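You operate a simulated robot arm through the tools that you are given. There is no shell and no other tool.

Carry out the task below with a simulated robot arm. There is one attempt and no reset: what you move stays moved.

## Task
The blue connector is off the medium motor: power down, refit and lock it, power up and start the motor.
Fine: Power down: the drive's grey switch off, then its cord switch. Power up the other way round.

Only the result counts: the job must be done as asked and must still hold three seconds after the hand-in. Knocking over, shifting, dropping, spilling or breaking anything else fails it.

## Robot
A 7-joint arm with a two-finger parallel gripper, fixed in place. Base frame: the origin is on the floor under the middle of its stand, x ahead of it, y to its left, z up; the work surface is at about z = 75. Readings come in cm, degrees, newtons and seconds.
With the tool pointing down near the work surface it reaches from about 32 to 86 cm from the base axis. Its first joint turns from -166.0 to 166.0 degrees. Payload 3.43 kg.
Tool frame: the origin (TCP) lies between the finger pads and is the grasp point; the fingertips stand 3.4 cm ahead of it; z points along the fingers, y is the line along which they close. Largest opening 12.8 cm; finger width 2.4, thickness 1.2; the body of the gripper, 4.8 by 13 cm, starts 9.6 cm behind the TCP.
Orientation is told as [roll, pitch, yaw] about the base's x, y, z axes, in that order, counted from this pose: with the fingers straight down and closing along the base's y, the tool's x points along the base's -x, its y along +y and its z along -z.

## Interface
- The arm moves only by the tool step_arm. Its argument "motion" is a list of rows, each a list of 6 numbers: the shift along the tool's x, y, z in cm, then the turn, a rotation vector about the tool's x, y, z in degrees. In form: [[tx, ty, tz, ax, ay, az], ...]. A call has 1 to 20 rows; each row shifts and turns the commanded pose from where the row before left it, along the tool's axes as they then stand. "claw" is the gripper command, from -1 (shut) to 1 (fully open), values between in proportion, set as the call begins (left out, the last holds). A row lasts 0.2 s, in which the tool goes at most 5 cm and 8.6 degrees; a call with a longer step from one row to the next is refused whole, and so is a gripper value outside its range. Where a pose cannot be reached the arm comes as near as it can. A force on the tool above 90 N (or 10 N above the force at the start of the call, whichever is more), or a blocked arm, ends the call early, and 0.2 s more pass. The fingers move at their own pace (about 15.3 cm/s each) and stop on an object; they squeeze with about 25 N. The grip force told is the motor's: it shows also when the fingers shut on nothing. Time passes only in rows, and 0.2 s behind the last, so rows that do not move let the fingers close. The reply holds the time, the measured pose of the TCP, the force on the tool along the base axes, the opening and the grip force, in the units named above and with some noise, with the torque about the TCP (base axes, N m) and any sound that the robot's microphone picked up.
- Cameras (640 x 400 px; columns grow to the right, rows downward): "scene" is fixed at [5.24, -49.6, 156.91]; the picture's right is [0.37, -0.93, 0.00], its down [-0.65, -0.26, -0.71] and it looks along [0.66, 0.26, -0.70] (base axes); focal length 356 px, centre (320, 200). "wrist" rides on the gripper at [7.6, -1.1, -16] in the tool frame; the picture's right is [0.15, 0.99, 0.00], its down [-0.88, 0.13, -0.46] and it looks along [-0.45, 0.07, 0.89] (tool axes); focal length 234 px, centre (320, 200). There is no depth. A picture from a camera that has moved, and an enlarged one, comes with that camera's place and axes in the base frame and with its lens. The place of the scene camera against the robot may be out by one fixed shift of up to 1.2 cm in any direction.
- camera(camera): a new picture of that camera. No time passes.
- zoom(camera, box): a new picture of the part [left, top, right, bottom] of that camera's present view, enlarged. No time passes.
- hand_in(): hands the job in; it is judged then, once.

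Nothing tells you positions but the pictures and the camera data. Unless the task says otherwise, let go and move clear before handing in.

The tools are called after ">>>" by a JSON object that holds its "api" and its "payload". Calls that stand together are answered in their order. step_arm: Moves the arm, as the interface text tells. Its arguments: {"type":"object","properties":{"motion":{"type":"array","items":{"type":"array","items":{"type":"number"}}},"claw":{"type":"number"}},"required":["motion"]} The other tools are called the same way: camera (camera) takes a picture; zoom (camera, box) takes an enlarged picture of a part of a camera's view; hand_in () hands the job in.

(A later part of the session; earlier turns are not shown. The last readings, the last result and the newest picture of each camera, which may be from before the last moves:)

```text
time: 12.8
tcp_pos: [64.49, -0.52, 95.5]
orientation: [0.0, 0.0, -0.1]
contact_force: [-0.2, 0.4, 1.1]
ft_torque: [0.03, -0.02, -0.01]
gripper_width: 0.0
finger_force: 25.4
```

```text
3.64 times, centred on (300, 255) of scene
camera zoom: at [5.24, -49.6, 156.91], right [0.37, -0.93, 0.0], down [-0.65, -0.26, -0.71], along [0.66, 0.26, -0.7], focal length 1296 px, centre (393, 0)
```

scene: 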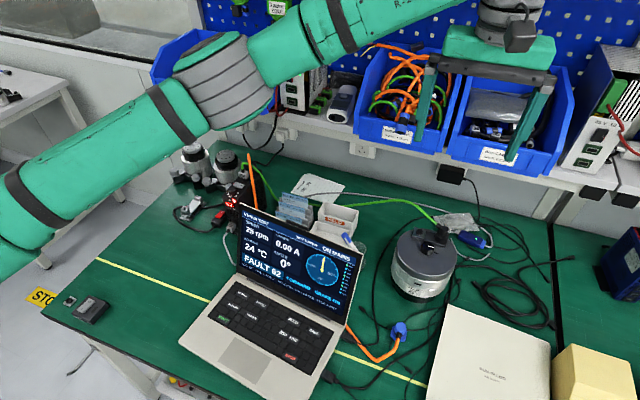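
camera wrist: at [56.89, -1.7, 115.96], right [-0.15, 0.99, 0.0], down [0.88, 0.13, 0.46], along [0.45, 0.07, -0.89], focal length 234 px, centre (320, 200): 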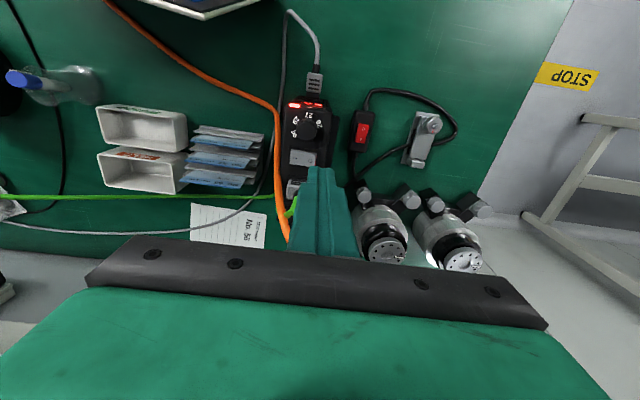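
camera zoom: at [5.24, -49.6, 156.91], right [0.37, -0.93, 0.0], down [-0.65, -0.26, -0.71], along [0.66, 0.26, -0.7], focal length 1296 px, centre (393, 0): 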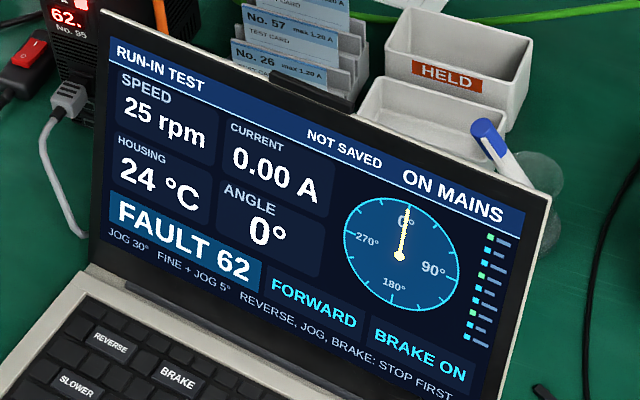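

The rocker looks tipped to O, but the display is still lit; the drive may need time to discharge. I'll lift clear, wait a little and check again.

>>> {"api": "step_arm", "payload": {"motion": [[0, 0, -2, 0, 0, 0], [0, 0, -2, 0, 0, 0], [0, 0, -2, 0, 0, 0], [0, 0, 0, 0, 0, 0], [0, 0, 0, 0, 0, 0], [0, 0, 0, 0, 0, 0], [0, 0, 0, 0, 0, 0], [0, 0, 0, 0, 0, 0], [0, 0, 0, 0, 0, 0], [0, 0, 0, 0, 0, 0]]}}

>>> {"api": "zoom", "payload": {"camera": "scene", "box": [205, 165, 285, 235]}}

>>> {"api": "zoom", "payload": {"camera": "wrist", "box": [270, 90, 350, 190]}}

>>> {"api": "zoom", "payload": {"camera": "scene", "box": [230, 200, 370, 310]}}

```text
time: 15.0
tcp_pos: [64.44, -0.55, 101.55]
orientation: [-0.1, 0.0, 0.1]
contact_force: [-0.2, 0.3, 0.4]
ft_torque: [-0.01, -0.02, -0.01]
gripper_width: 0.02
finger_force: 24.8
```

```text
5.71 times, centred on (245, 200) of scene
camera zoom: at [5.24, -49.6, 156.91], right [0.37, -0.93, 0.0], down [-0.65, -0.26, -0.71], along [0.66, 0.26, -0.7], focal length 2036 px, centre (749, 200)
```

zoom: 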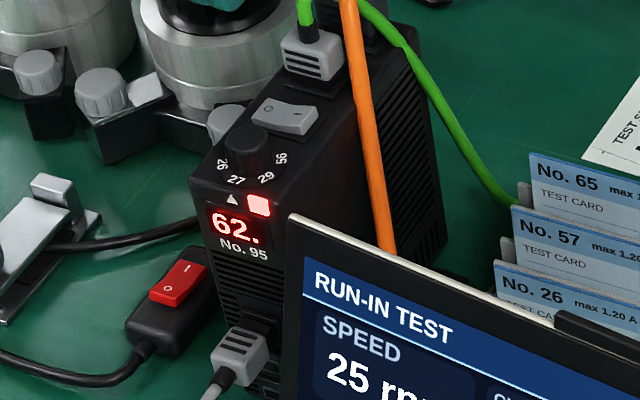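

```text
4.00 times, centred on (310, 140) of wrist
camera zoom: at [56.95, -1.56, 117.41], right [-0.15, 0.99, 0.0], down [0.88, 0.13, 0.46], along [0.45, 0.07, -0.89], focal length 937 px, centre (360, 440)
```

zoom: 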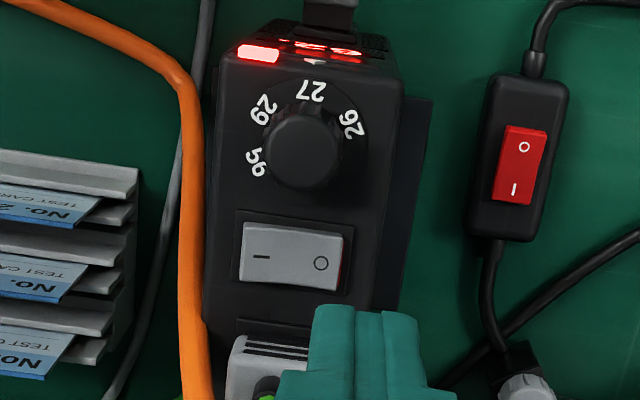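

```text
3.64 times, centred on (300, 255) of scene
camera zoom: at [5.24, -49.6, 156.91], right [0.37, -0.93, 0.0], down [-0.65, -0.26, -0.71], along [0.66, 0.26, -0.7], focal length 1296 px, centre (393, 0)
```

zoom: 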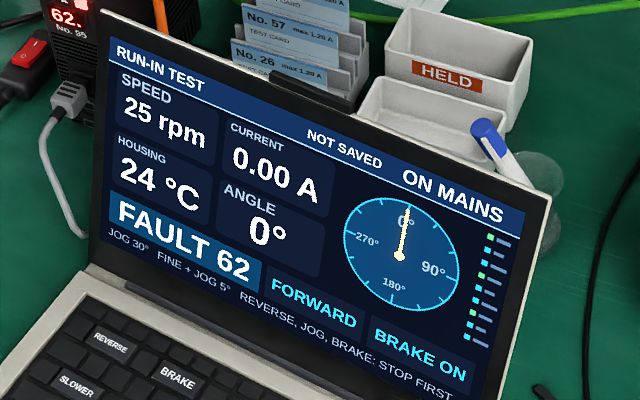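

>>> {"api": "zoom", "payload": {"camera": "scene", "box": [225, 165, 265, 200]}}

>>> {"api": "zoom", "payload": {"camera": "wrist", "box": [270, 130, 330, 180]}}

```text
11.43 times, centred on (245, 182) of scene
camera zoom: at [5.24, -49.6, 156.91], right [0.37, -0.93, 0.0], down [-0.65, -0.26, -0.71], along [0.66, 0.26, -0.7], focal length 4072 px, centre (1177, 400)
```

zoom: 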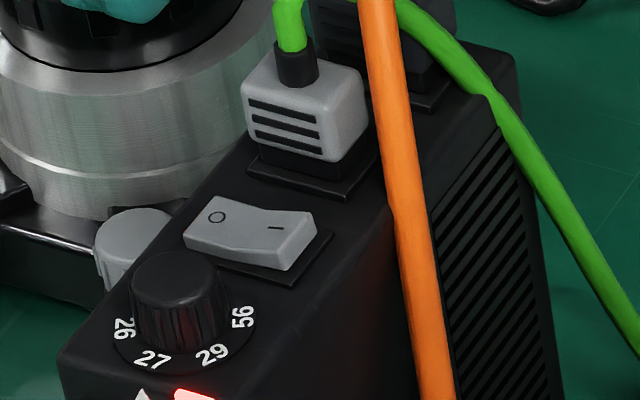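

```text
8.00 times, centred on (300, 155) of wrist
camera zoom: at [56.95, -1.56, 117.41], right [-0.15, 0.99, 0.0], down [0.88, 0.13, 0.46], along [0.45, 0.07, -0.89], focal length 1873 px, centre (480, 560)
```

zoom: 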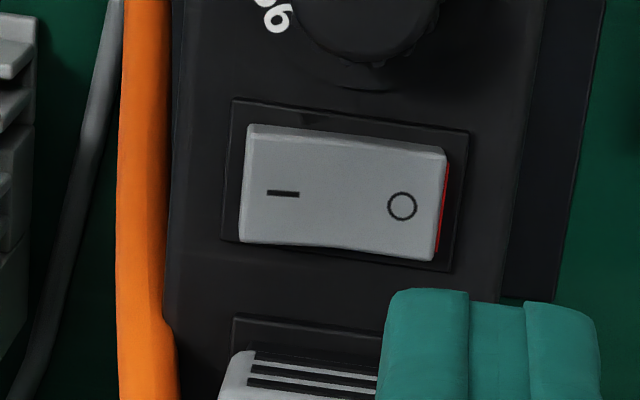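

>>> {"api": "zoom", "payload": {"camera": "scene", "box": [605, 235, 640, 275]}}

>>> {"api": "zoom", "payload": {"camera": "scene", "box": [560, 100, 640, 180]}}

>>> {"api": "zoom", "payload": {"camera": "wrist", "box": [280, 95, 340, 135]}}

```text
10.00 times, centred on (622, 255) of scene
camera zoom: at [5.24, -49.6, 156.91], right [0.37, -0.93, 0.0], down [-0.65, -0.26, -0.71], along [0.66, 0.26, -0.7], focal length 3563 px, centre (-2705, -350)
```

zoom: 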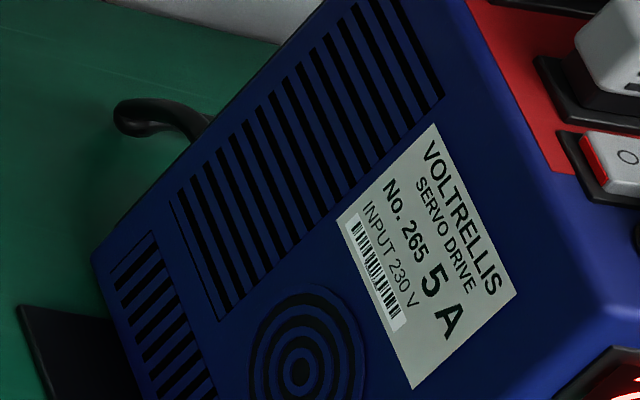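

```text
5.00 times, centred on (600, 140) of scene
camera zoom: at [5.24, -49.6, 156.91], right [0.37, -0.93, 0.0], down [-0.65, -0.26, -0.71], along [0.66, 0.26, -0.7], focal length 1781 px, centre (-1080, 500)
```

zoom: 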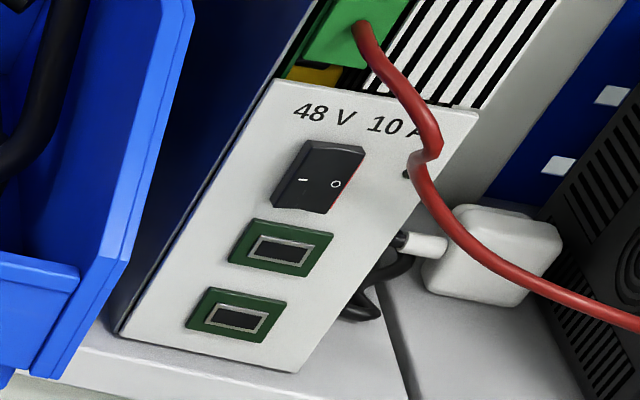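

```text
10.00 times, centred on (310, 115) of wrist
camera zoom: at [56.95, -1.56, 117.41], right [-0.15, 0.99, 0.0], down [0.88, 0.13, 0.46], along [0.45, 0.07, -0.89], focal length 2342 px, centre (420, 1050)
```

zoom: 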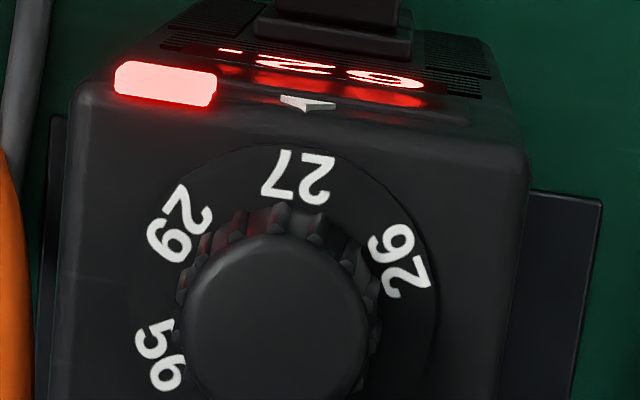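

The grey rocker is now tipped to O. Next is the cord switch: its O end is at about (62.5,6.15,78.2), so I'll move beside the drive and turn the gripper 90° so its body clears the drive.

>>> {"api": "step_arm", "payload": {"motion": [[1.45, 3.35, 0, 0, 0, 0], [1.45, 3.35, 0, 0, 0, 0], [0, 0, 0, 0, 0, 8.2], [0, 0, 0, 0, 0, 8.2], [0, 0, 0, 0, 0, 8.2], [0, 0, 0, 0, 0, 8.2], [0, 0, 0, 0, 0, 8.2], [0, 0, 0, 0, 0, 8.2], [0, 0, 0, 0, 0, 8.2], [0, 0, 0, 0, 0, 8.2], [0, 0, 0, 0, 0, 8.2], [0, 0, 0, 0, 0, 8.2], [0, 0, 0, 0, 0, 8.0]]}}

>>> {"api": "camera", "payload": {"camera": "wrist"}}

>>> {"api": "camera", "payload": {"camera": "scene"}}

```text
time: 17.8
tcp_pos: [61.59, 6.0, 101.53]
orientation: [0.0, 0.0, -90.1]
contact_force: [0.3, -0.6, 0.2]
ft_torque: [0.03, -0.01, 0.01]
gripper_width: 0.0
finger_force: 25.2
```

```text
taken
camera wrist: at [60.52, 13.77, 117.39], right [0.99, 0.14, 0.0], down [0.13, -0.88, 0.46], along [0.07, -0.45, -0.89], focal length 234 px, centre (320, 200)
```

wrist: 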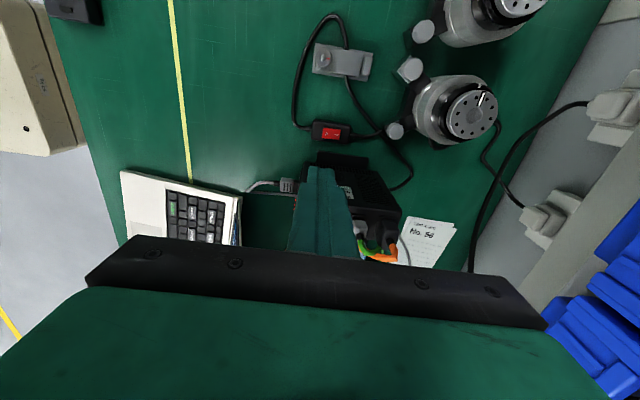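

```text
taken
```

scene: 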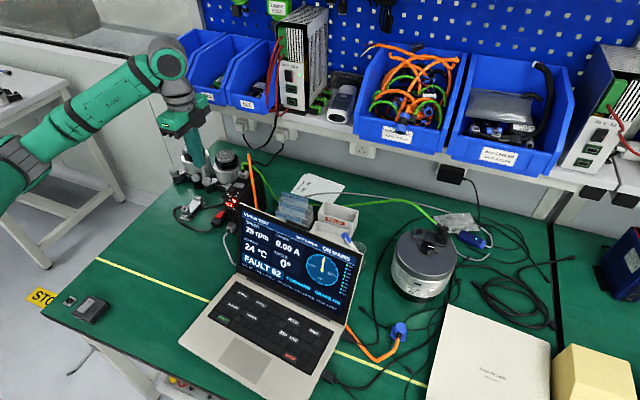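

>>> {"api": "zoom", "payload": {"camera": "wrist", "box": [290, 100, 370, 160]}}

>>> {"api": "zoom", "payload": {"camera": "wrist", "box": [260, 120, 420, 260]}}

```text
6.67 times, centred on (330, 130) of wrist
camera zoom: at [60.52, 13.77, 117.39], right [0.99, 0.14, 0.0], down [0.13, -0.88, 0.46], along [0.07, -0.45, -0.89], focal length 1561 px, centre (253, 667)
```

zoom: 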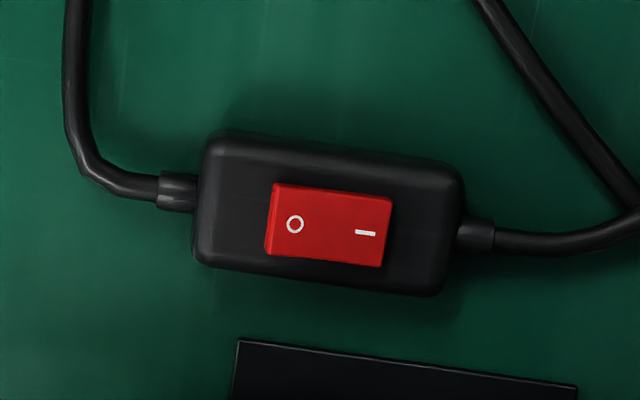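

```text
2.86 times, centred on (340, 190) of wrist
camera zoom: at [60.52, 13.77, 117.39], right [0.99, 0.14, 0.0], down [0.13, -0.88, 0.46], along [0.07, -0.45, -0.89], focal length 669 px, centre (263, 229)
```

zoom: 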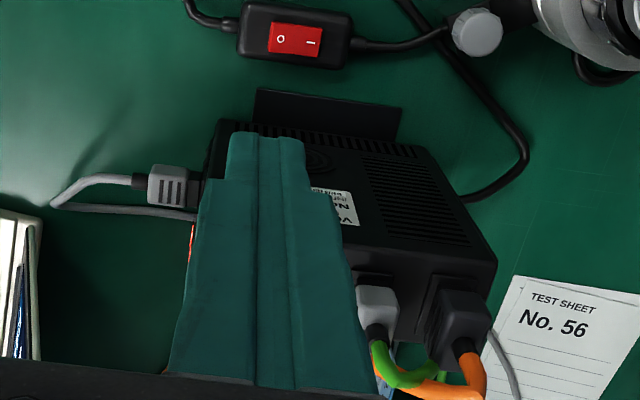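

The red switch's O mark is confirmed at about (62.7,6.2,78.2). I'll descend to just above its O end.

>>> {"api": "step_arm", "payload": {"motion": [[0.2, 0.2, 4.5, 0, 0, 0], [0, 0, 4.5, 0, 0, 0], [0, 0, 4.5, 0, 0, 0], [0, 0, 3.5, 0, 0, 0], [0, 0, 1.5, 0, 0, 0]]}}

>>> {"api": "zoom", "payload": {"camera": "scene", "box": [180, 180, 260, 240]}}

>>> {"api": "zoom", "payload": {"camera": "wrist", "box": [260, 120, 380, 220]}}

```text
time: 19.0
tcp_pos: [61.75, 6.37, 82.85]
orientation: [0.0, 0.0, -90.0]
contact_force: [0.6, 0.5, -0.5]
ft_torque: [-0.04, 0.0, -0.02]
gripper_width: 0.0
finger_force: 25.0
```

```text
6.67 times, centred on (220, 210) of scene
camera zoom: at [5.24, -49.6, 156.91], right [0.37, -0.93, 0.0], down [-0.65, -0.26, -0.71], along [0.66, 0.26, -0.7], focal length 2375 px, centre (987, 133)
```

zoom: 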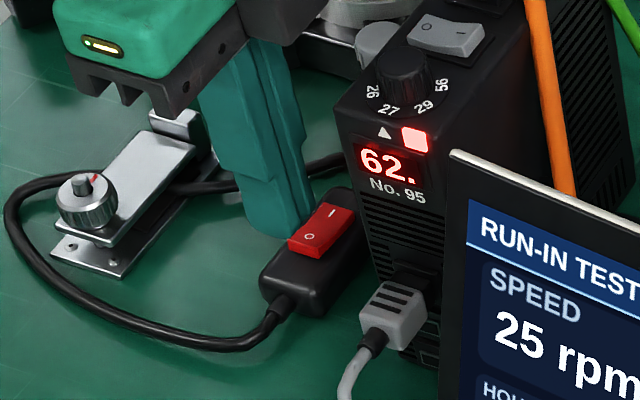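

```text
4.00 times, centred on (320, 170) of wrist
camera zoom: at [60.77, 14.04, 98.71], right [0.99, 0.15, 0.0], down [0.13, -0.88, 0.46], along [0.07, -0.45, -0.89], focal length 937 px, centre (320, 320)
```

zoom: 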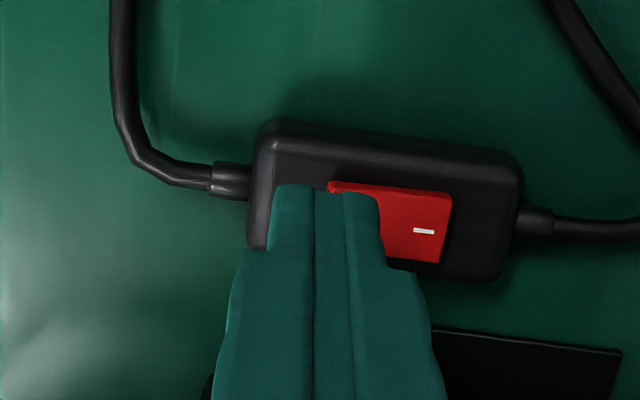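

The fingertips sit above the O end of the red switch. I'll press down in small steps.

>>> {"api": "step_arm", "payload": {"motion": [[0, -0.05, 0.3, 0, 0, 0], [0, 0, 0.2, 0, 0, 0], [0, 0, 0.15, 0, 0, 0]]}}

>>> {"api": "step_arm", "payload": {"motion": [[0, 0, 0.15, 0, 0, 0], [0, 0, 0.1, 0, 0, 0]]}}

```text
time: 19.8
tcp_pos: [61.7, 6.21, 82.32]
orientation: [-0.1, -0.1, -90.0]
contact_force: [-0.7, -0.3, 0.0]
ft_torque: [0.0, -0.01, -0.03]
gripper_width: 0.0
finger_force: 24.4
```

```text
time: 20.4
tcp_pos: [61.75, 6.44, 82.11]
orientation: [0.0, 0.0, -90.0]
contact_force: [-0.7, -1.5, -0.7]
ft_torque: [0.03, 0.0, -0.02]
gripper_width: 0.02
finger_force: 24.6
```

>>> {"api": "step_arm", "payload": {"motion": [[0, 0, 0.15, 0, 0, 0], [0, 0, 0.1, 0, 0, 0]]}}

>>> {"api": "step_arm", "payload": {"motion": [[0, 0, 0.15, 0, 0, 0], [0, 0, 0.1, 0, 0, 0]]}}

```text
time: 21.0
tcp_pos: [61.69, 6.26, 81.92]
orientation: [0.0, 0.0, -90.0]
contact_force: [-0.2, -0.8, 0.1]
ft_torque: [-0.01, -0.05, -0.02]
gripper_width: 0.0
finger_force: 24.9
```

```text
time: 21.6
tcp_pos: [61.84, 6.22, 81.78]
orientation: [-0.1, 0.1, -89.9]
contact_force: [-0.2, 0.3, 0.4]
ft_torque: [0.0, 0.02, -0.02]
gripper_width: 0.02
finger_force: 24.9
```

>>> {"api": "step_arm", "payload": {"motion": [[0, 0, 0.15, 0, 0, 0], [0, 0, 0.1, 0, 0, 0]]}}

>>> {"api": "zoom", "payload": {"camera": "scene", "box": [180, 180, 260, 240]}}

>>> {"api": "zoom", "payload": {"camera": "wrist", "box": [280, 140, 380, 220]}}

```text
time: 22.2
tcp_pos: [61.72, 6.33, 81.46]
orientation: [0.0, 0.1, -90.1]
contact_force: [0.0, 0.1, -0.2]
ft_torque: [-0.01, 0.01, -0.02]
gripper_width: 0.0
finger_force: 25.2
```

```text
6.67 times, centred on (220, 210) of scene
camera zoom: at [5.24, -49.6, 156.91], right [0.37, -0.93, 0.0], down [-0.65, -0.26, -0.71], along [0.66, 0.26, -0.7], focal length 2375 px, centre (987, 133)
```

zoom: 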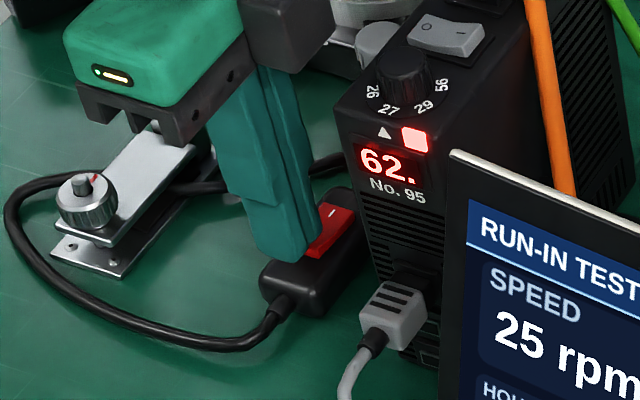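

```text
5.00 times, centred on (330, 180) of wrist
camera zoom: at [60.64, 13.92, 97.34], right [0.99, 0.15, 0.0], down [0.13, -0.88, 0.46], along [0.07, -0.45, -0.89], focal length 1171 px, centre (270, 300)
```

zoom: 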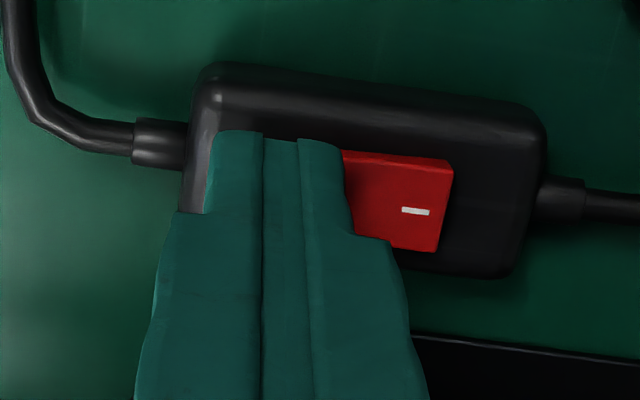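

Fingers are covering the O end and are about to touch. I'll keep pressing in small steps.

>>> {"api": "step_arm", "payload": {"motion": [[0, 0, 0.12, 0, 0, 0], [0, 0, 0.1, 0, 0, 0]]}}

>>> {"api": "step_arm", "payload": {"motion": [[0, 0, 0.1, 0, 0, 0], [0, 0, 0.1, 0, 0, 0]]}}

```text
time: 22.8
tcp_pos: [61.81, 6.2, 81.25]
orientation: [0.0, 0.1, -90.0]
contact_force: [-1.2, -1.0, 2.2]
ft_torque: [-0.02, 0.05, -0.01]
gripper_width: 0.02
finger_force: 25.0
```

```text
time: 23.4
tcp_pos: [61.81, 6.24, 80.94]
orientation: [0.1, -0.1, -90.0]
contact_force: [-1.2, 0.3, 4.3]
ft_torque: [-0.02, -0.01, -0.02]
gripper_width: 0.01
finger_force: 24.9
```

>>> {"api": "step_arm", "payload": {"motion": [[0, 0, 0.1, 0, 0, 0], [0, 0, 0.1, 0, 0, 0]]}}

>>> {"api": "zoom", "payload": {"camera": "scene", "box": [180, 180, 260, 240]}}

```text
time: 24.0
tcp_pos: [61.76, 6.2, 80.95]
orientation: [0.2, -0.1, -90.0]
contact_force: [-3.2, 0.7, 25.6]
ft_torque: [-0.04, -0.16, -0.06]
gripper_width: 0.0
finger_force: 24.9
```

```text
6.67 times, centred on (220, 210) of scene
camera zoom: at [5.24, -49.6, 156.91], right [0.37, -0.93, 0.0], down [-0.65, -0.26, -0.71], along [0.66, 0.26, -0.7], focal length 2375 px, centre (987, 133)
```

zoom: 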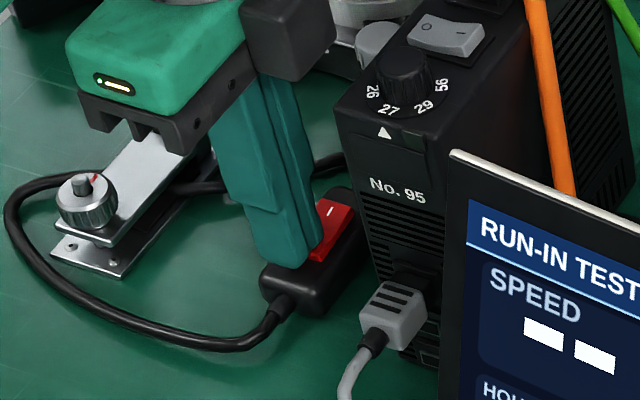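

The drive display went dark and the laptop shows dashes, so power-down is done in order. I'll lift, turn the gripper back and go look closely at the motor socket and the fitted black connector.

>>> {"api": "step_arm", "payload": {"motion": [[0, 0, -1, 0, 0, 0], [0, 0, -3, 0, 0, 0], [0, 0, -5, 0, 0, 0], [0, 0, -5, 0, 0, 0], [0, 0, -5, 0, 0, 0], [0, 0, -5, 0, 0, 0], [0, 0, 0, 0, 0, -8.2], [0, 0, 0, 0, 0, -8.2], [0, 0, 0, 0, 0, -8.2], [0, 0, 0, 0, 0, -8.2], [0, 0, 0, 0, 0, -8.2], [0, 0, 0, 0, 0, -8.2], [0, 0, 0, 0, 0, -8.2], [0, 0, 0, 0, 0, -8.2], [0, 0, 0, 0, 0, -8.2], [0, 0, 0, 0, 0, -8.2], [0, 0, 0, 0, 0, -8.0]]}}

>>> {"api": "zoom", "payload": {"camera": "scene", "box": [180, 180, 260, 240]}}

>>> {"api": "zoom", "payload": {"camera": "scene", "box": [230, 200, 370, 310]}}

```text
time: 27.6
tcp_pos: [61.77, 6.17, 104.72]
orientation: [0.0, 0.0, 0.2]
contact_force: [-0.1, 0.4, 0.2]
ft_torque: [0.01, -0.01, 0.0]
gripper_width: 0.02
finger_force: 25.0
```

```text
6.67 times, centred on (220, 210) of scene
camera zoom: at [5.24, -49.6, 156.91], right [0.37, -0.93, 0.0], down [-0.65, -0.26, -0.71], along [0.66, 0.26, -0.7], focal length 2375 px, centre (987, 133)
```

zoom: 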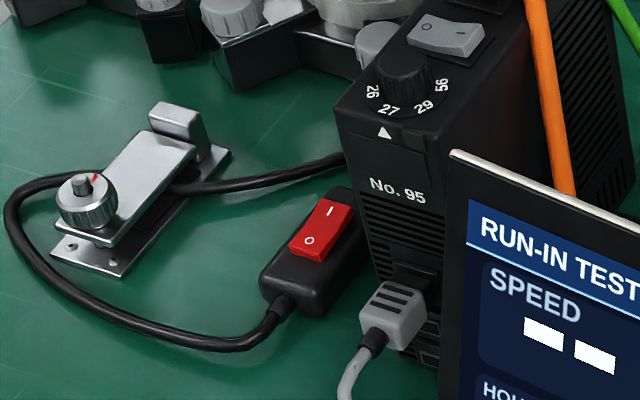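

```text
3.64 times, centred on (300, 255) of scene
camera zoom: at [5.24, -49.6, 156.91], right [0.37, -0.93, 0.0], down [-0.65, -0.26, -0.71], along [0.66, 0.26, -0.7], focal length 1296 px, centre (393, 0)
```

zoom: 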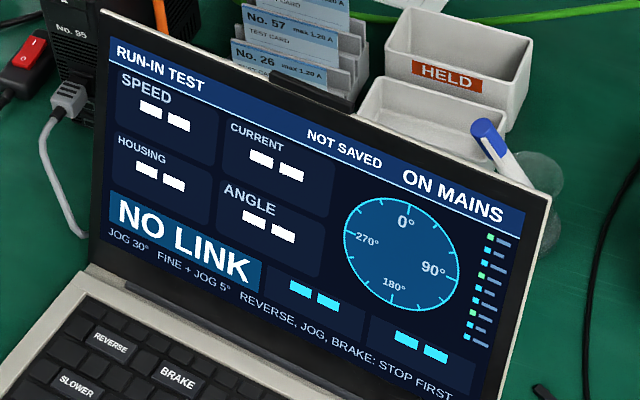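

Power-down is confirmed (NO LINK, drive dark). Now I'll open the gripper and move the camera over the motor to study the socket.

>>> {"api": "step_arm", "payload": {"claw": 1, "motion": [[0.27, -4.23, -0.2, 0, 0, 0], [0.27, -4.23, -0.2, 0, 0, 0], [0.27, -4.23, -0.2, 0, 0, 0], [0.27, -4.23, -0.2, 0, 0, 0], [0.27, -4.23, -0.2, 0, 0, 0], [0.27, -4.23, -0.2, 0, 0, 0], [0.27, -4.23, -0.2, 0, 0, 0], [0.27, -4.23, -0.2, 0, 0, 0], [0.27, -4.23, -0.2, 0, 0, 0], [0.27, -4.23, -0.2, 0, 0, 0], [0.27, -4.23, -0.2, 0, 0, 0], [0.27, -4.23, -0.2, 0, 0, 0], [0.27, -4.23, 0, 0, 0, 0], [0.27, -4.23, 0, 0, 0, 0]]}}

>>> {"api": "camera", "payload": {"camera": "wrist"}}

>>> {"api": "zoom", "payload": {"camera": "wrist", "box": [270, 130, 370, 230]}}

```text
time: 30.6
tcp_pos: [57.84, -52.95, 107.22]
orientation: [0.0, 0.0, -0.1]
contact_force: [0.6, 1.1, -0.6]
ft_torque: [-0.06, 0.01, 0.01]
gripper_width: 12.84
finger_force: 0.0
```

```text
taken
camera wrist: at [50.36, -53.93, 123.14], right [-0.15, 0.99, 0.0], down [0.88, 0.13, 0.46], along [0.45, 0.07, -0.89], focal length 234 px, centre (320, 200)
```

wrist: 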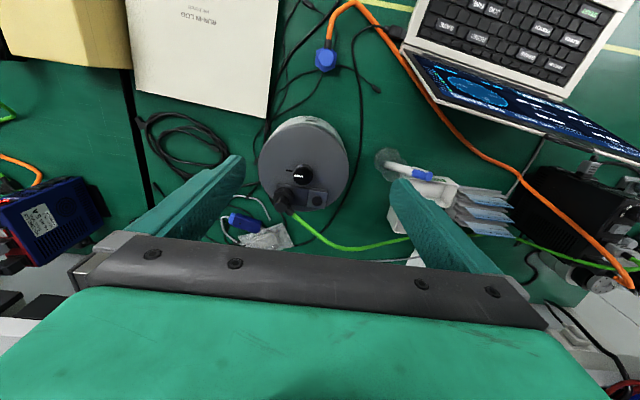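

```text
4.00 times, centred on (320, 180) of wrist
camera zoom: at [50.36, -53.93, 123.14], right [-0.15, 0.99, 0.0], down [0.88, 0.13, 0.46], along [0.45, 0.07, -0.89], focal length 937 px, centre (320, 280)
```

zoom: 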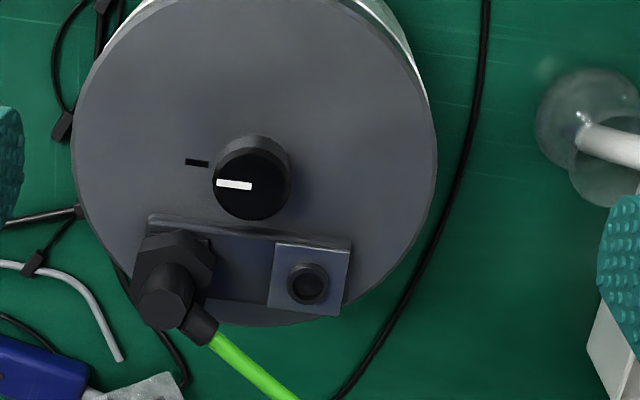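

>>> {"api": "zoom", "payload": {"camera": "wrist", "box": [270, 180, 340, 225]}}

>>> {"api": "zoom", "payload": {"camera": "wrist", "box": [300, 182, 335, 212]}}

>>> {"api": "zoom", "payload": {"camera": "scene", "box": [405, 220, 450, 250]}}

>>> {"api": "zoom", "payload": {"camera": "wrist", "box": [310, 30, 350, 80]}}

```text
8.89 times, centred on (305, 202) of wrist
camera zoom: at [50.36, -53.93, 123.14], right [-0.15, 0.99, 0.0], down [0.88, 0.13, 0.46], along [0.45, 0.07, -0.89], focal length 2082 px, centre (453, 178)
```

zoom: 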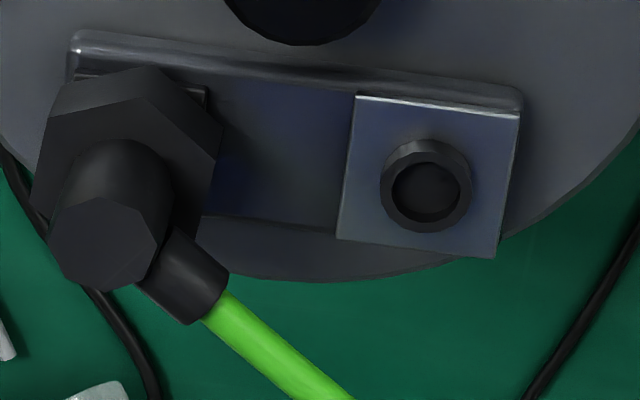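

```text
13.33 times, centred on (318, 197) of wrist
camera zoom: at [50.36, -53.93, 123.14], right [-0.15, 0.99, 0.0], down [0.88, 0.13, 0.46], along [0.45, 0.07, -0.89], focal length 3122 px, centre (353, 240)
```

zoom: 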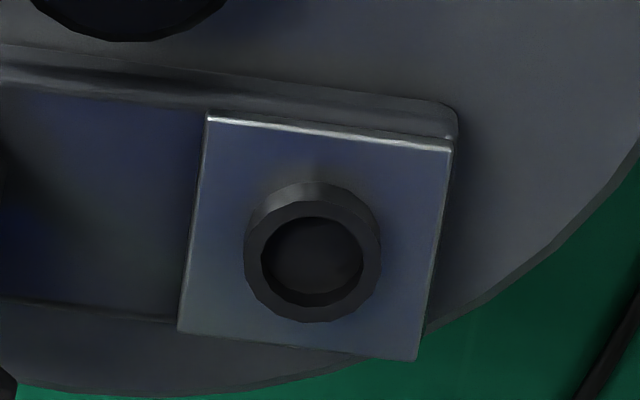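

```text
13.33 times, centred on (428, 235) of scene
camera zoom: at [5.24, -49.6, 156.91], right [0.37, -0.93, 0.0], down [-0.65, -0.26, -0.71], along [0.66, 0.26, -0.7], focal length 4750 px, centre (-1113, -267)
```

zoom: 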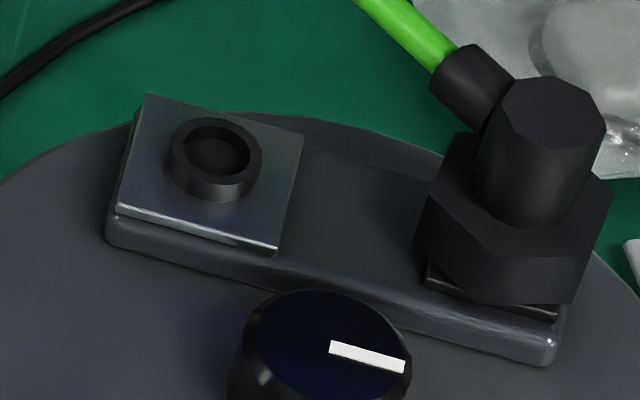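

```text
8.00 times, centred on (330, 55) of wrist
camera zoom: at [50.36, -53.93, 123.14], right [-0.15, 0.99, 0.0], down [0.88, 0.13, 0.46], along [0.45, 0.07, -0.89], focal length 1873 px, centre (240, 1360)
```

zoom: 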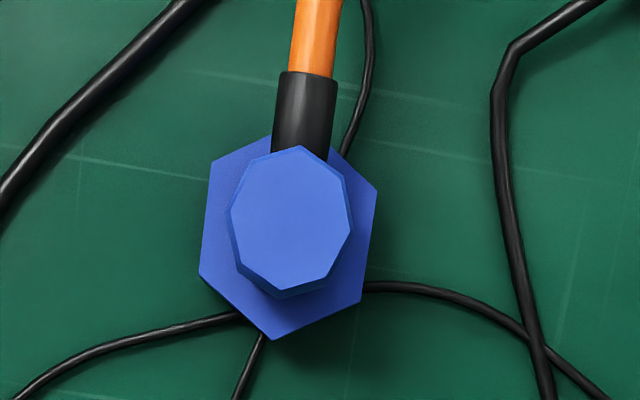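

The socket is a plain round ring on a square plate, and the fitted black connector sits about 5 cm to its -y side. I'll shift sideways to get a second view for accurate triangulation of the socket and the loose connector.

>>> {"api": "step_arm", "payload": {"motion": [[0, 3.3, 0, 0, 0, 0], [0, 3.3, 0, 0, 0, 0], [0, 3.4, 0, 0, 0, 0], [0, 0, 0, 0, 0, 0]]}}

>>> {"api": "camera", "payload": {"camera": "wrist"}}

>>> {"api": "zoom", "payload": {"camera": "wrist", "box": [210, 150, 290, 220]}}

>>> {"api": "zoom", "payload": {"camera": "wrist", "box": [240, 30, 290, 80]}}

```text
time: 31.6
tcp_pos: [57.98, -42.68, 107.22]
orientation: [-0.1, 0.0, 0.1]
contact_force: [0.5, 0.2, 0.5]
ft_torque: [-0.03, -0.01, 0.0]
gripper_width: 12.85
finger_force: 0.1
```

```text
taken
camera wrist: at [50.45, -43.74, 123.06], right [-0.15, 0.99, 0.0], down [0.88, 0.13, 0.46], along [0.45, 0.07, -0.89], focal length 234 px, centre (320, 200)
```

wrist: 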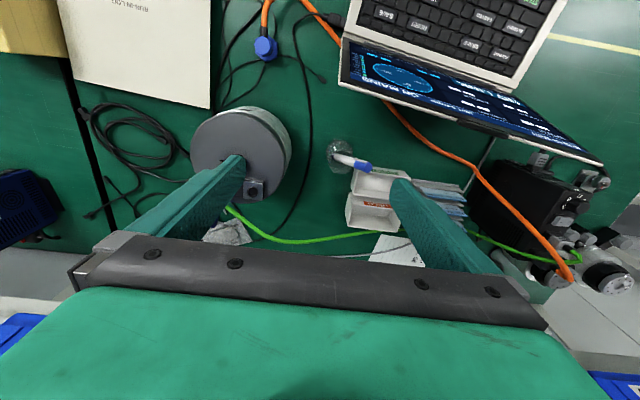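

```text
5.71 times, centred on (250, 185) of wrist
camera zoom: at [50.45, -43.74, 123.06], right [-0.15, 0.99, 0.0], down [0.88, 0.13, 0.46], along [0.45, 0.07, -0.89], focal length 1338 px, centre (720, 286)
```

zoom: 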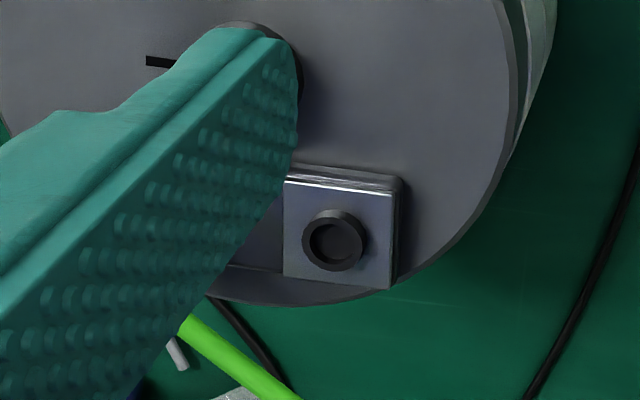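

```text
8.00 times, centred on (265, 55) of wrist
camera zoom: at [50.45, -43.74, 123.06], right [-0.15, 0.99, 0.0], down [0.88, 0.13, 0.46], along [0.45, 0.07, -0.89], focal length 1873 px, centre (760, 1360)
```

zoom: 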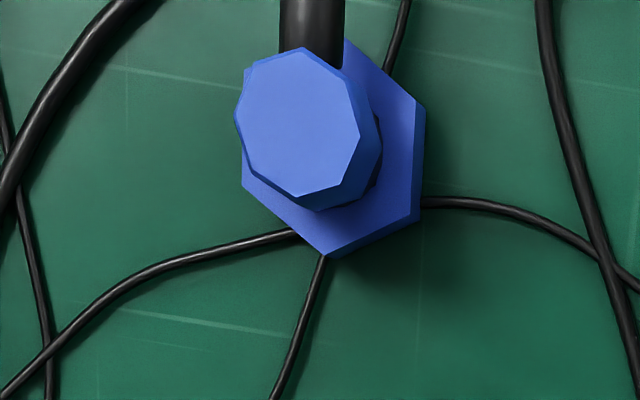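

Two lateral views put the socket ring's top at about (67.2,-52.0,90.8) and the blue connector's top at about (47.1,-53.5,80), its cable pointing to -x. I'll hover above the connector with a narrower opening and refine alignment.

>>> {"api": "step_arm", "payload": {"claw": 0.0, "motion": [[2.72, -2.64, 0, 0, 0, 0], [2.72, -2.64, 0, 0, 0, 0], [2.72, -2.64, 0, 0, 0, 0], [2.72, -2.64, 0, 0, 0, 0], [0, 0, 4.29, 0, 0, 0], [0, 0, 4.29, 0, 0, 0], [0, 0, 4.29, 0, 0, 0], [0, 0, 4.29, 0, 0, 0]]}}

>>> {"api": "camera", "payload": {"camera": "wrist"}}

>>> {"api": "zoom", "payload": {"camera": "wrist", "box": [280, 120, 360, 200]}}

>>> {"api": "zoom", "payload": {"camera": "scene", "box": [350, 270, 450, 360]}}

```text
time: 33.4
tcp_pos: [47.02, -53.32, 90.25]
orientation: [-0.1, -0.1, 0.0]
contact_force: [0.6, 0.5, 0.8]
ft_torque: [0.02, 0.04, -0.03]
gripper_width: 6.42
finger_force: 0.2
```

```text
taken
camera wrist: at [39.47, -54.31, 106.07], right [-0.15, 0.99, 0.0], down [0.88, 0.13, 0.46], along [0.45, 0.07, -0.89], focal length 234 px, centre (320, 200)
```

wrist: 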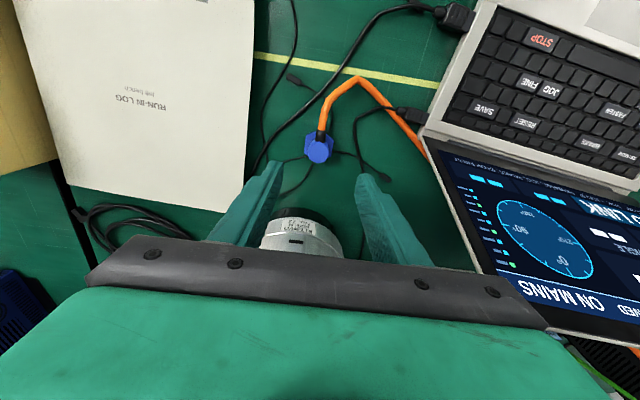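

```text
5.00 times, centred on (320, 160) of wrist
camera zoom: at [39.47, -54.31, 106.07], right [-0.15, 0.99, 0.0], down [0.88, 0.13, 0.46], along [0.45, 0.07, -0.89], focal length 1171 px, centre (320, 400)
```

zoom: 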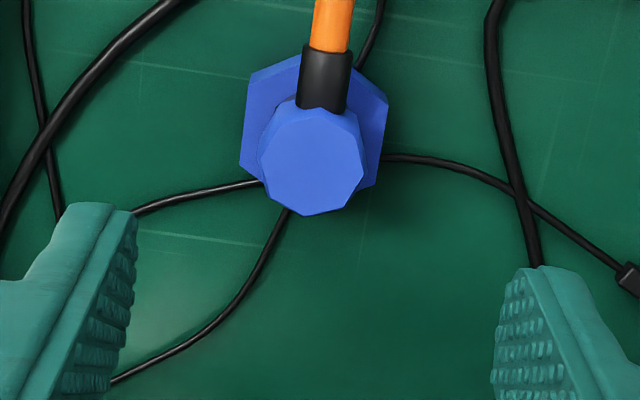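

```text
4.44 times, centred on (400, 315) of scene
camera zoom: at [5.24, -49.6, 156.91], right [0.37, -0.93, 0.0], down [-0.65, -0.26, -0.71], along [0.66, 0.26, -0.7], focal length 1584 px, centre (-36, -311)
```

zoom: 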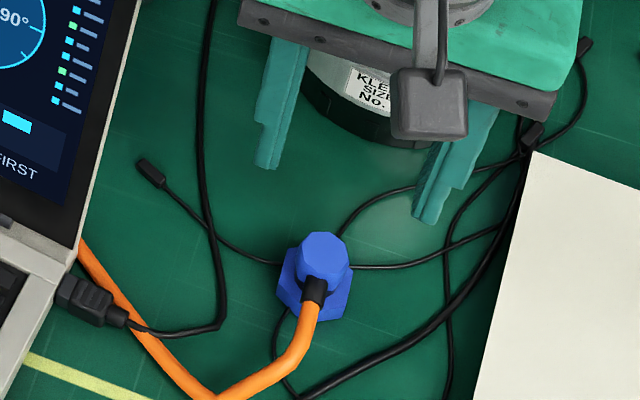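

>>> {"api": "zoom", "payload": {"camera": "scene", "box": [382, 310, 412, 345]}}

>>> {"api": "zoom", "payload": {"camera": "wrist", "box": [300, 125, 340, 165]}}

```text
11.43 times, centred on (397, 328) of scene
camera zoom: at [5.24, -49.6, 156.91], right [0.37, -0.93, 0.0], down [-0.65, -0.26, -0.71], along [0.66, 0.26, -0.7], focal length 4072 px, centre (-560, -1257)
```

zoom: 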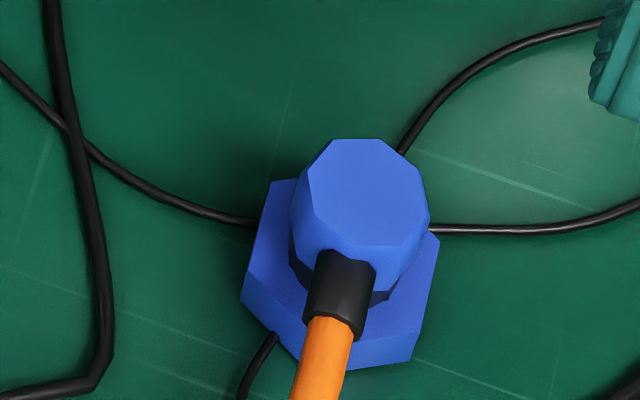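

```text
10.00 times, centred on (320, 145) of wrist
camera zoom: at [39.47, -54.31, 106.07], right [-0.15, 0.99, 0.0], down [0.88, 0.13, 0.46], along [0.45, 0.07, -0.89], focal length 2342 px, centre (320, 750)
```

zoom: 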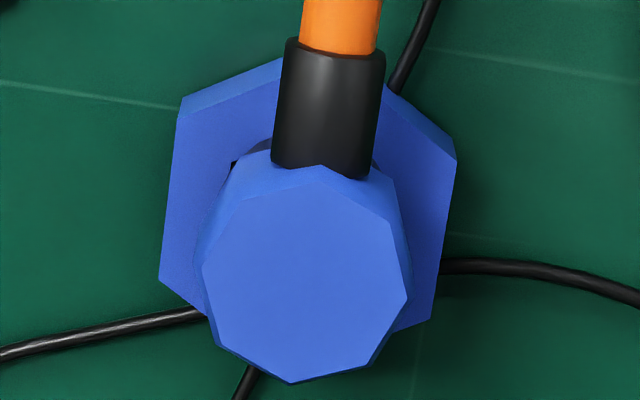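

The nut is about 1 cm tall with a body up to z≈79.6. Before grasping, I'll check the log book text and the fitted connector on the small motor for hints on locking.

>>> {"api": "zoom", "payload": {"camera": "wrist", "box": [20, 0, 260, 160]}}

>>> {"api": "zoom", "payload": {"camera": "scene", "box": [440, 300, 640, 400]}}

>>> {"api": "zoom", "payload": {"camera": "scene", "box": [360, 40, 470, 140]}}

>>> {"api": "zoom", "payload": {"camera": "scene", "box": [450, 60, 560, 160]}}

```text
2.50 times, centred on (140, 80) of wrist
camera zoom: at [39.47, -54.31, 106.07], right [-0.15, 0.99, 0.0], down [0.88, 0.13, 0.46], along [0.45, 0.07, -0.89], focal length 585 px, centre (770, 500)
```

zoom: 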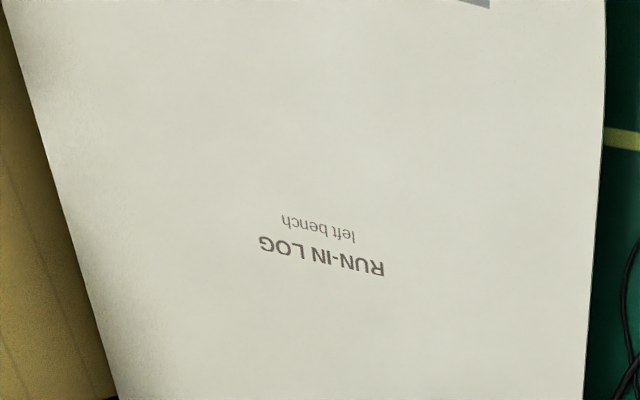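

```text
3.20 times, centred on (540, 350) of scene
camera zoom: at [5.24, -49.6, 156.91], right [0.37, -0.93, 0.0], down [-0.65, -0.26, -0.71], along [0.66, 0.26, -0.7], focal length 1140 px, centre (-384, -280)
```

zoom: 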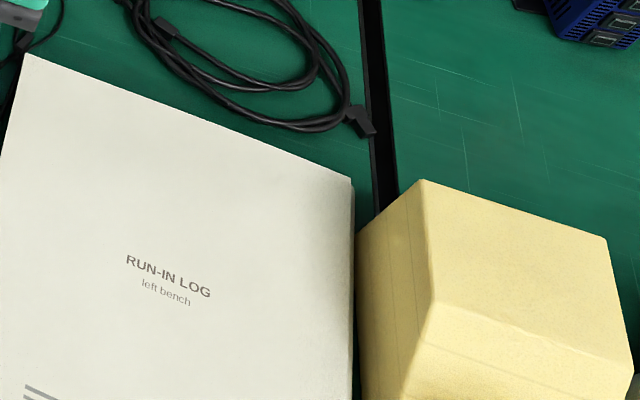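

```text
4.00 times, centred on (415, 90) of scene
camera zoom: at [5.24, -49.6, 156.91], right [0.37, -0.93, 0.0], down [-0.65, -0.26, -0.71], along [0.66, 0.26, -0.7], focal length 1425 px, centre (-60, 640)
```

zoom: 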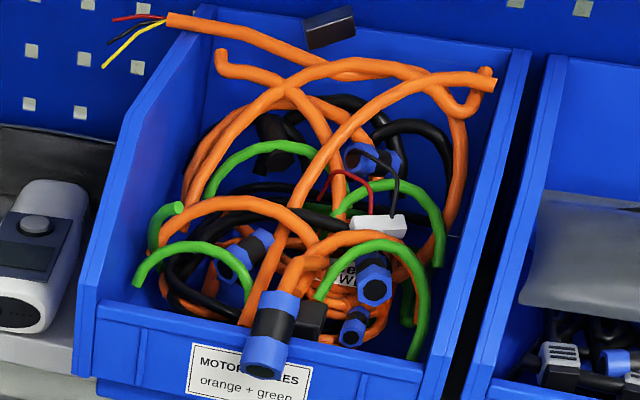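

```text
4.00 times, centred on (505, 110) of scene
camera zoom: at [5.24, -49.6, 156.91], right [0.37, -0.93, 0.0], down [-0.65, -0.26, -0.71], along [0.66, 0.26, -0.7], focal length 1425 px, centre (-420, 560)
```

zoom: 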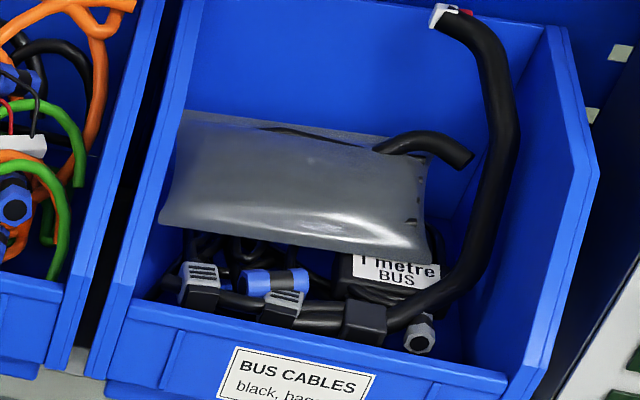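

No written locking hints, so I'll proceed: lower over the connector with fingers on either side of its body, just above the nut.

>>> {"api": "step_arm", "payload": {"motion": [[0.09, -0.08, 3.5, 0, 0, 0], [0, 0, 3.5, 0, 0, 0], [0, 0, 2.0, 0, 0, 0], [0, 0, 1.0, 0, 0, 0]]}}

>>> {"api": "zoom", "payload": {"camera": "wrist", "box": [270, 130, 370, 230]}}

>>> {"api": "zoom", "payload": {"camera": "scene", "box": [365, 290, 430, 350]}}

```text
time: 34.4
tcp_pos: [46.99, -53.45, 80.05]
orientation: [-0.1, 0.1, 0.0]
contact_force: [-1.0, -0.4, 0.7]
ft_torque: [0.02, 0.01, -0.01]
gripper_width: 6.39
finger_force: 0.0
```

```text
4.00 times, centred on (320, 180) of wrist
camera zoom: at [39.38, -54.45, 95.87], right [-0.15, 0.99, 0.0], down [0.88, 0.13, 0.46], along [0.45, 0.07, -0.89], focal length 937 px, centre (320, 280)
```

zoom: 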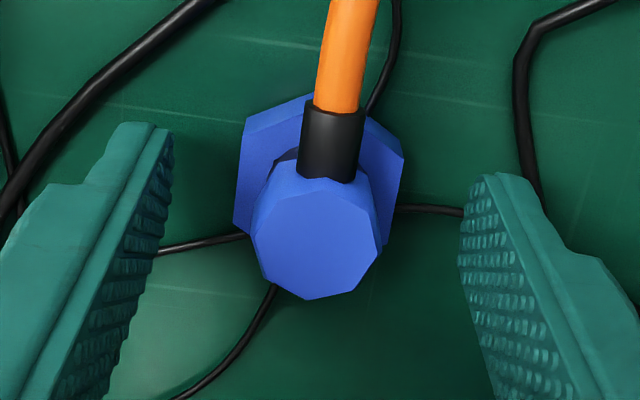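

```text
6.67 times, centred on (398, 320) of scene
camera zoom: at [5.24, -49.6, 156.91], right [0.37, -0.93, 0.0], down [-0.65, -0.26, -0.71], along [0.66, 0.26, -0.7], focal length 2375 px, centre (-197, -600)
```

zoom: 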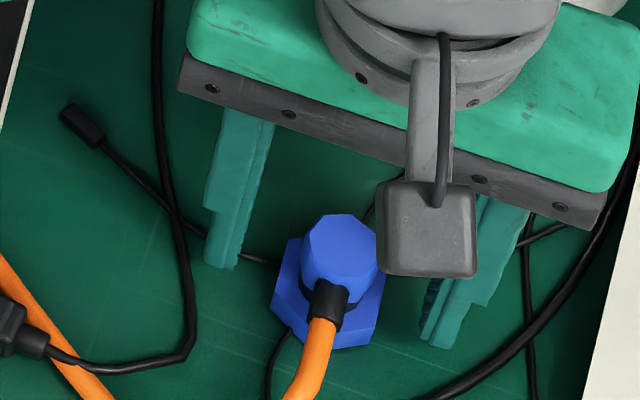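

The body is centred at the TCP. Closing the gripper on it.

>>> {"api": "step_arm", "payload": {"claw": -1, "motion": [[0, 0, 0, 0, 0, 0], [0, 0, 0, 0, 0, 0], [0, 0, 0, 0, 0, 0], [0, 0, 0, 0, 0, 0]]}}

>>> {"api": "zoom", "payload": {"camera": "wrist", "box": [270, 130, 370, 230]}}

>>> {"api": "zoom", "payload": {"camera": "scene", "box": [365, 290, 430, 350]}}

```text
time: 35.4
tcp_pos: [46.72, -53.43, 79.91]
orientation: [0.0, 0.1, 0.0]
contact_force: [0.7, -0.4, 0.6]
ft_torque: [-0.03, -0.01, 0.0]
gripper_width: 2.42
finger_force: 25.1
```

```text
4.00 times, centred on (320, 180) of wrist
camera zoom: at [39.39, -54.45, 95.88], right [-0.15, 0.99, 0.0], down [0.88, 0.13, 0.46], along [0.45, 0.07, -0.89], focal length 937 px, centre (320, 280)
```

zoom: 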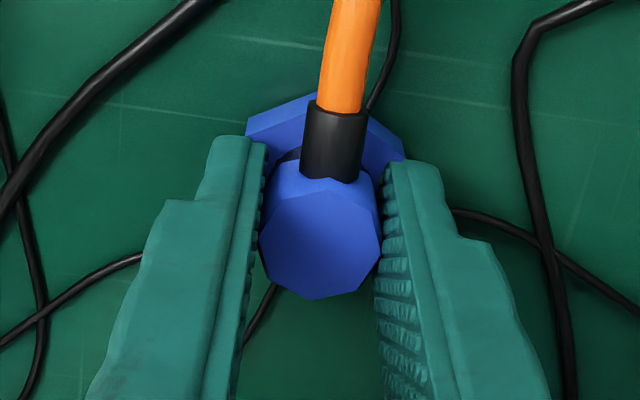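

```text
6.67 times, centred on (398, 320) of scene
camera zoom: at [5.24, -49.6, 156.91], right [0.37, -0.93, 0.0], down [-0.65, -0.26, -0.71], along [0.66, 0.26, -0.7], focal length 2375 px, centre (-197, -600)
```

zoom: 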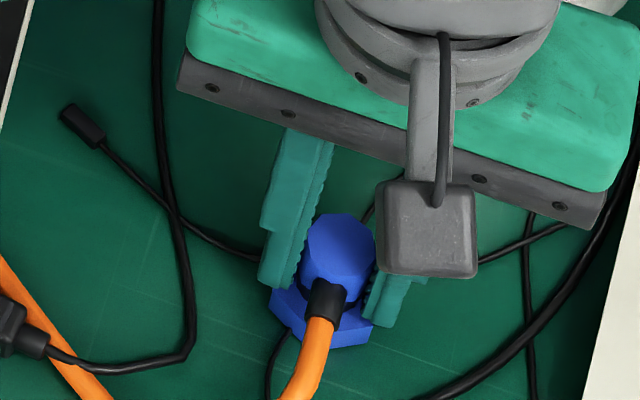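

Gripped at 2.42 cm. I'll lift a few centimetres and check that it comes along.

>>> {"api": "step_arm", "payload": {"motion": [[0, 0, -1, 0, 0, 0], [0, 0, -1.5, 0, 0, 0], [0, 0, -1.5, 0, 0, 0], [0, 0, 0, 0, 0, 0]]}}

>>> {"api": "zoom", "payload": {"camera": "wrist", "box": [270, 130, 370, 230]}}

>>> {"api": "zoom", "payload": {"camera": "scene", "box": [340, 260, 440, 350]}}

```text
time: 36.4
tcp_pos: [47.09, -53.61, 83.99]
orientation: [0.0, 0.0, 0.0]
contact_force: [0.3, 0.0, -0.6]
ft_torque: [-0.01, -0.01, 0.01]
gripper_width: 2.42
finger_force: 25.0
```

```text
4.00 times, centred on (320, 180) of wrist
camera zoom: at [39.55, -54.63, 99.9], right [-0.15, 0.99, 0.0], down [0.88, 0.13, 0.46], along [0.45, 0.07, -0.89], focal length 937 px, centre (320, 280)
```

zoom: 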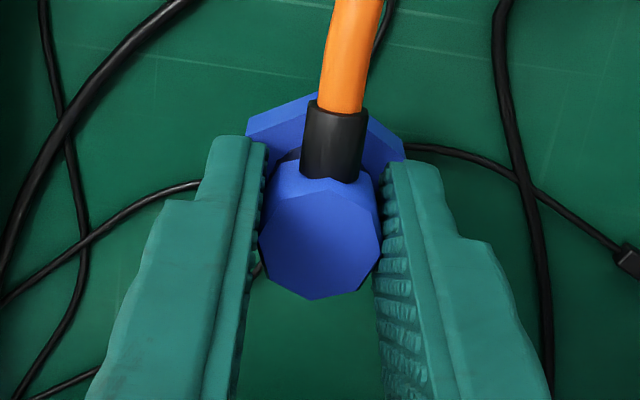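

```text
4.44 times, centred on (390, 305) of scene
camera zoom: at [5.24, -49.6, 156.91], right [0.37, -0.93, 0.0], down [-0.65, -0.26, -0.71], along [0.66, 0.26, -0.7], focal length 1584 px, centre (9, -267)
```

zoom: 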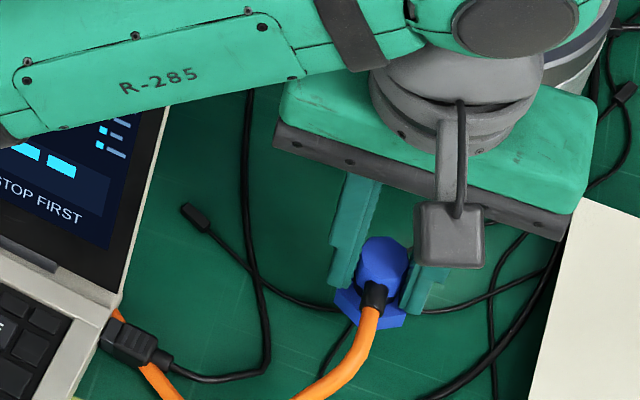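

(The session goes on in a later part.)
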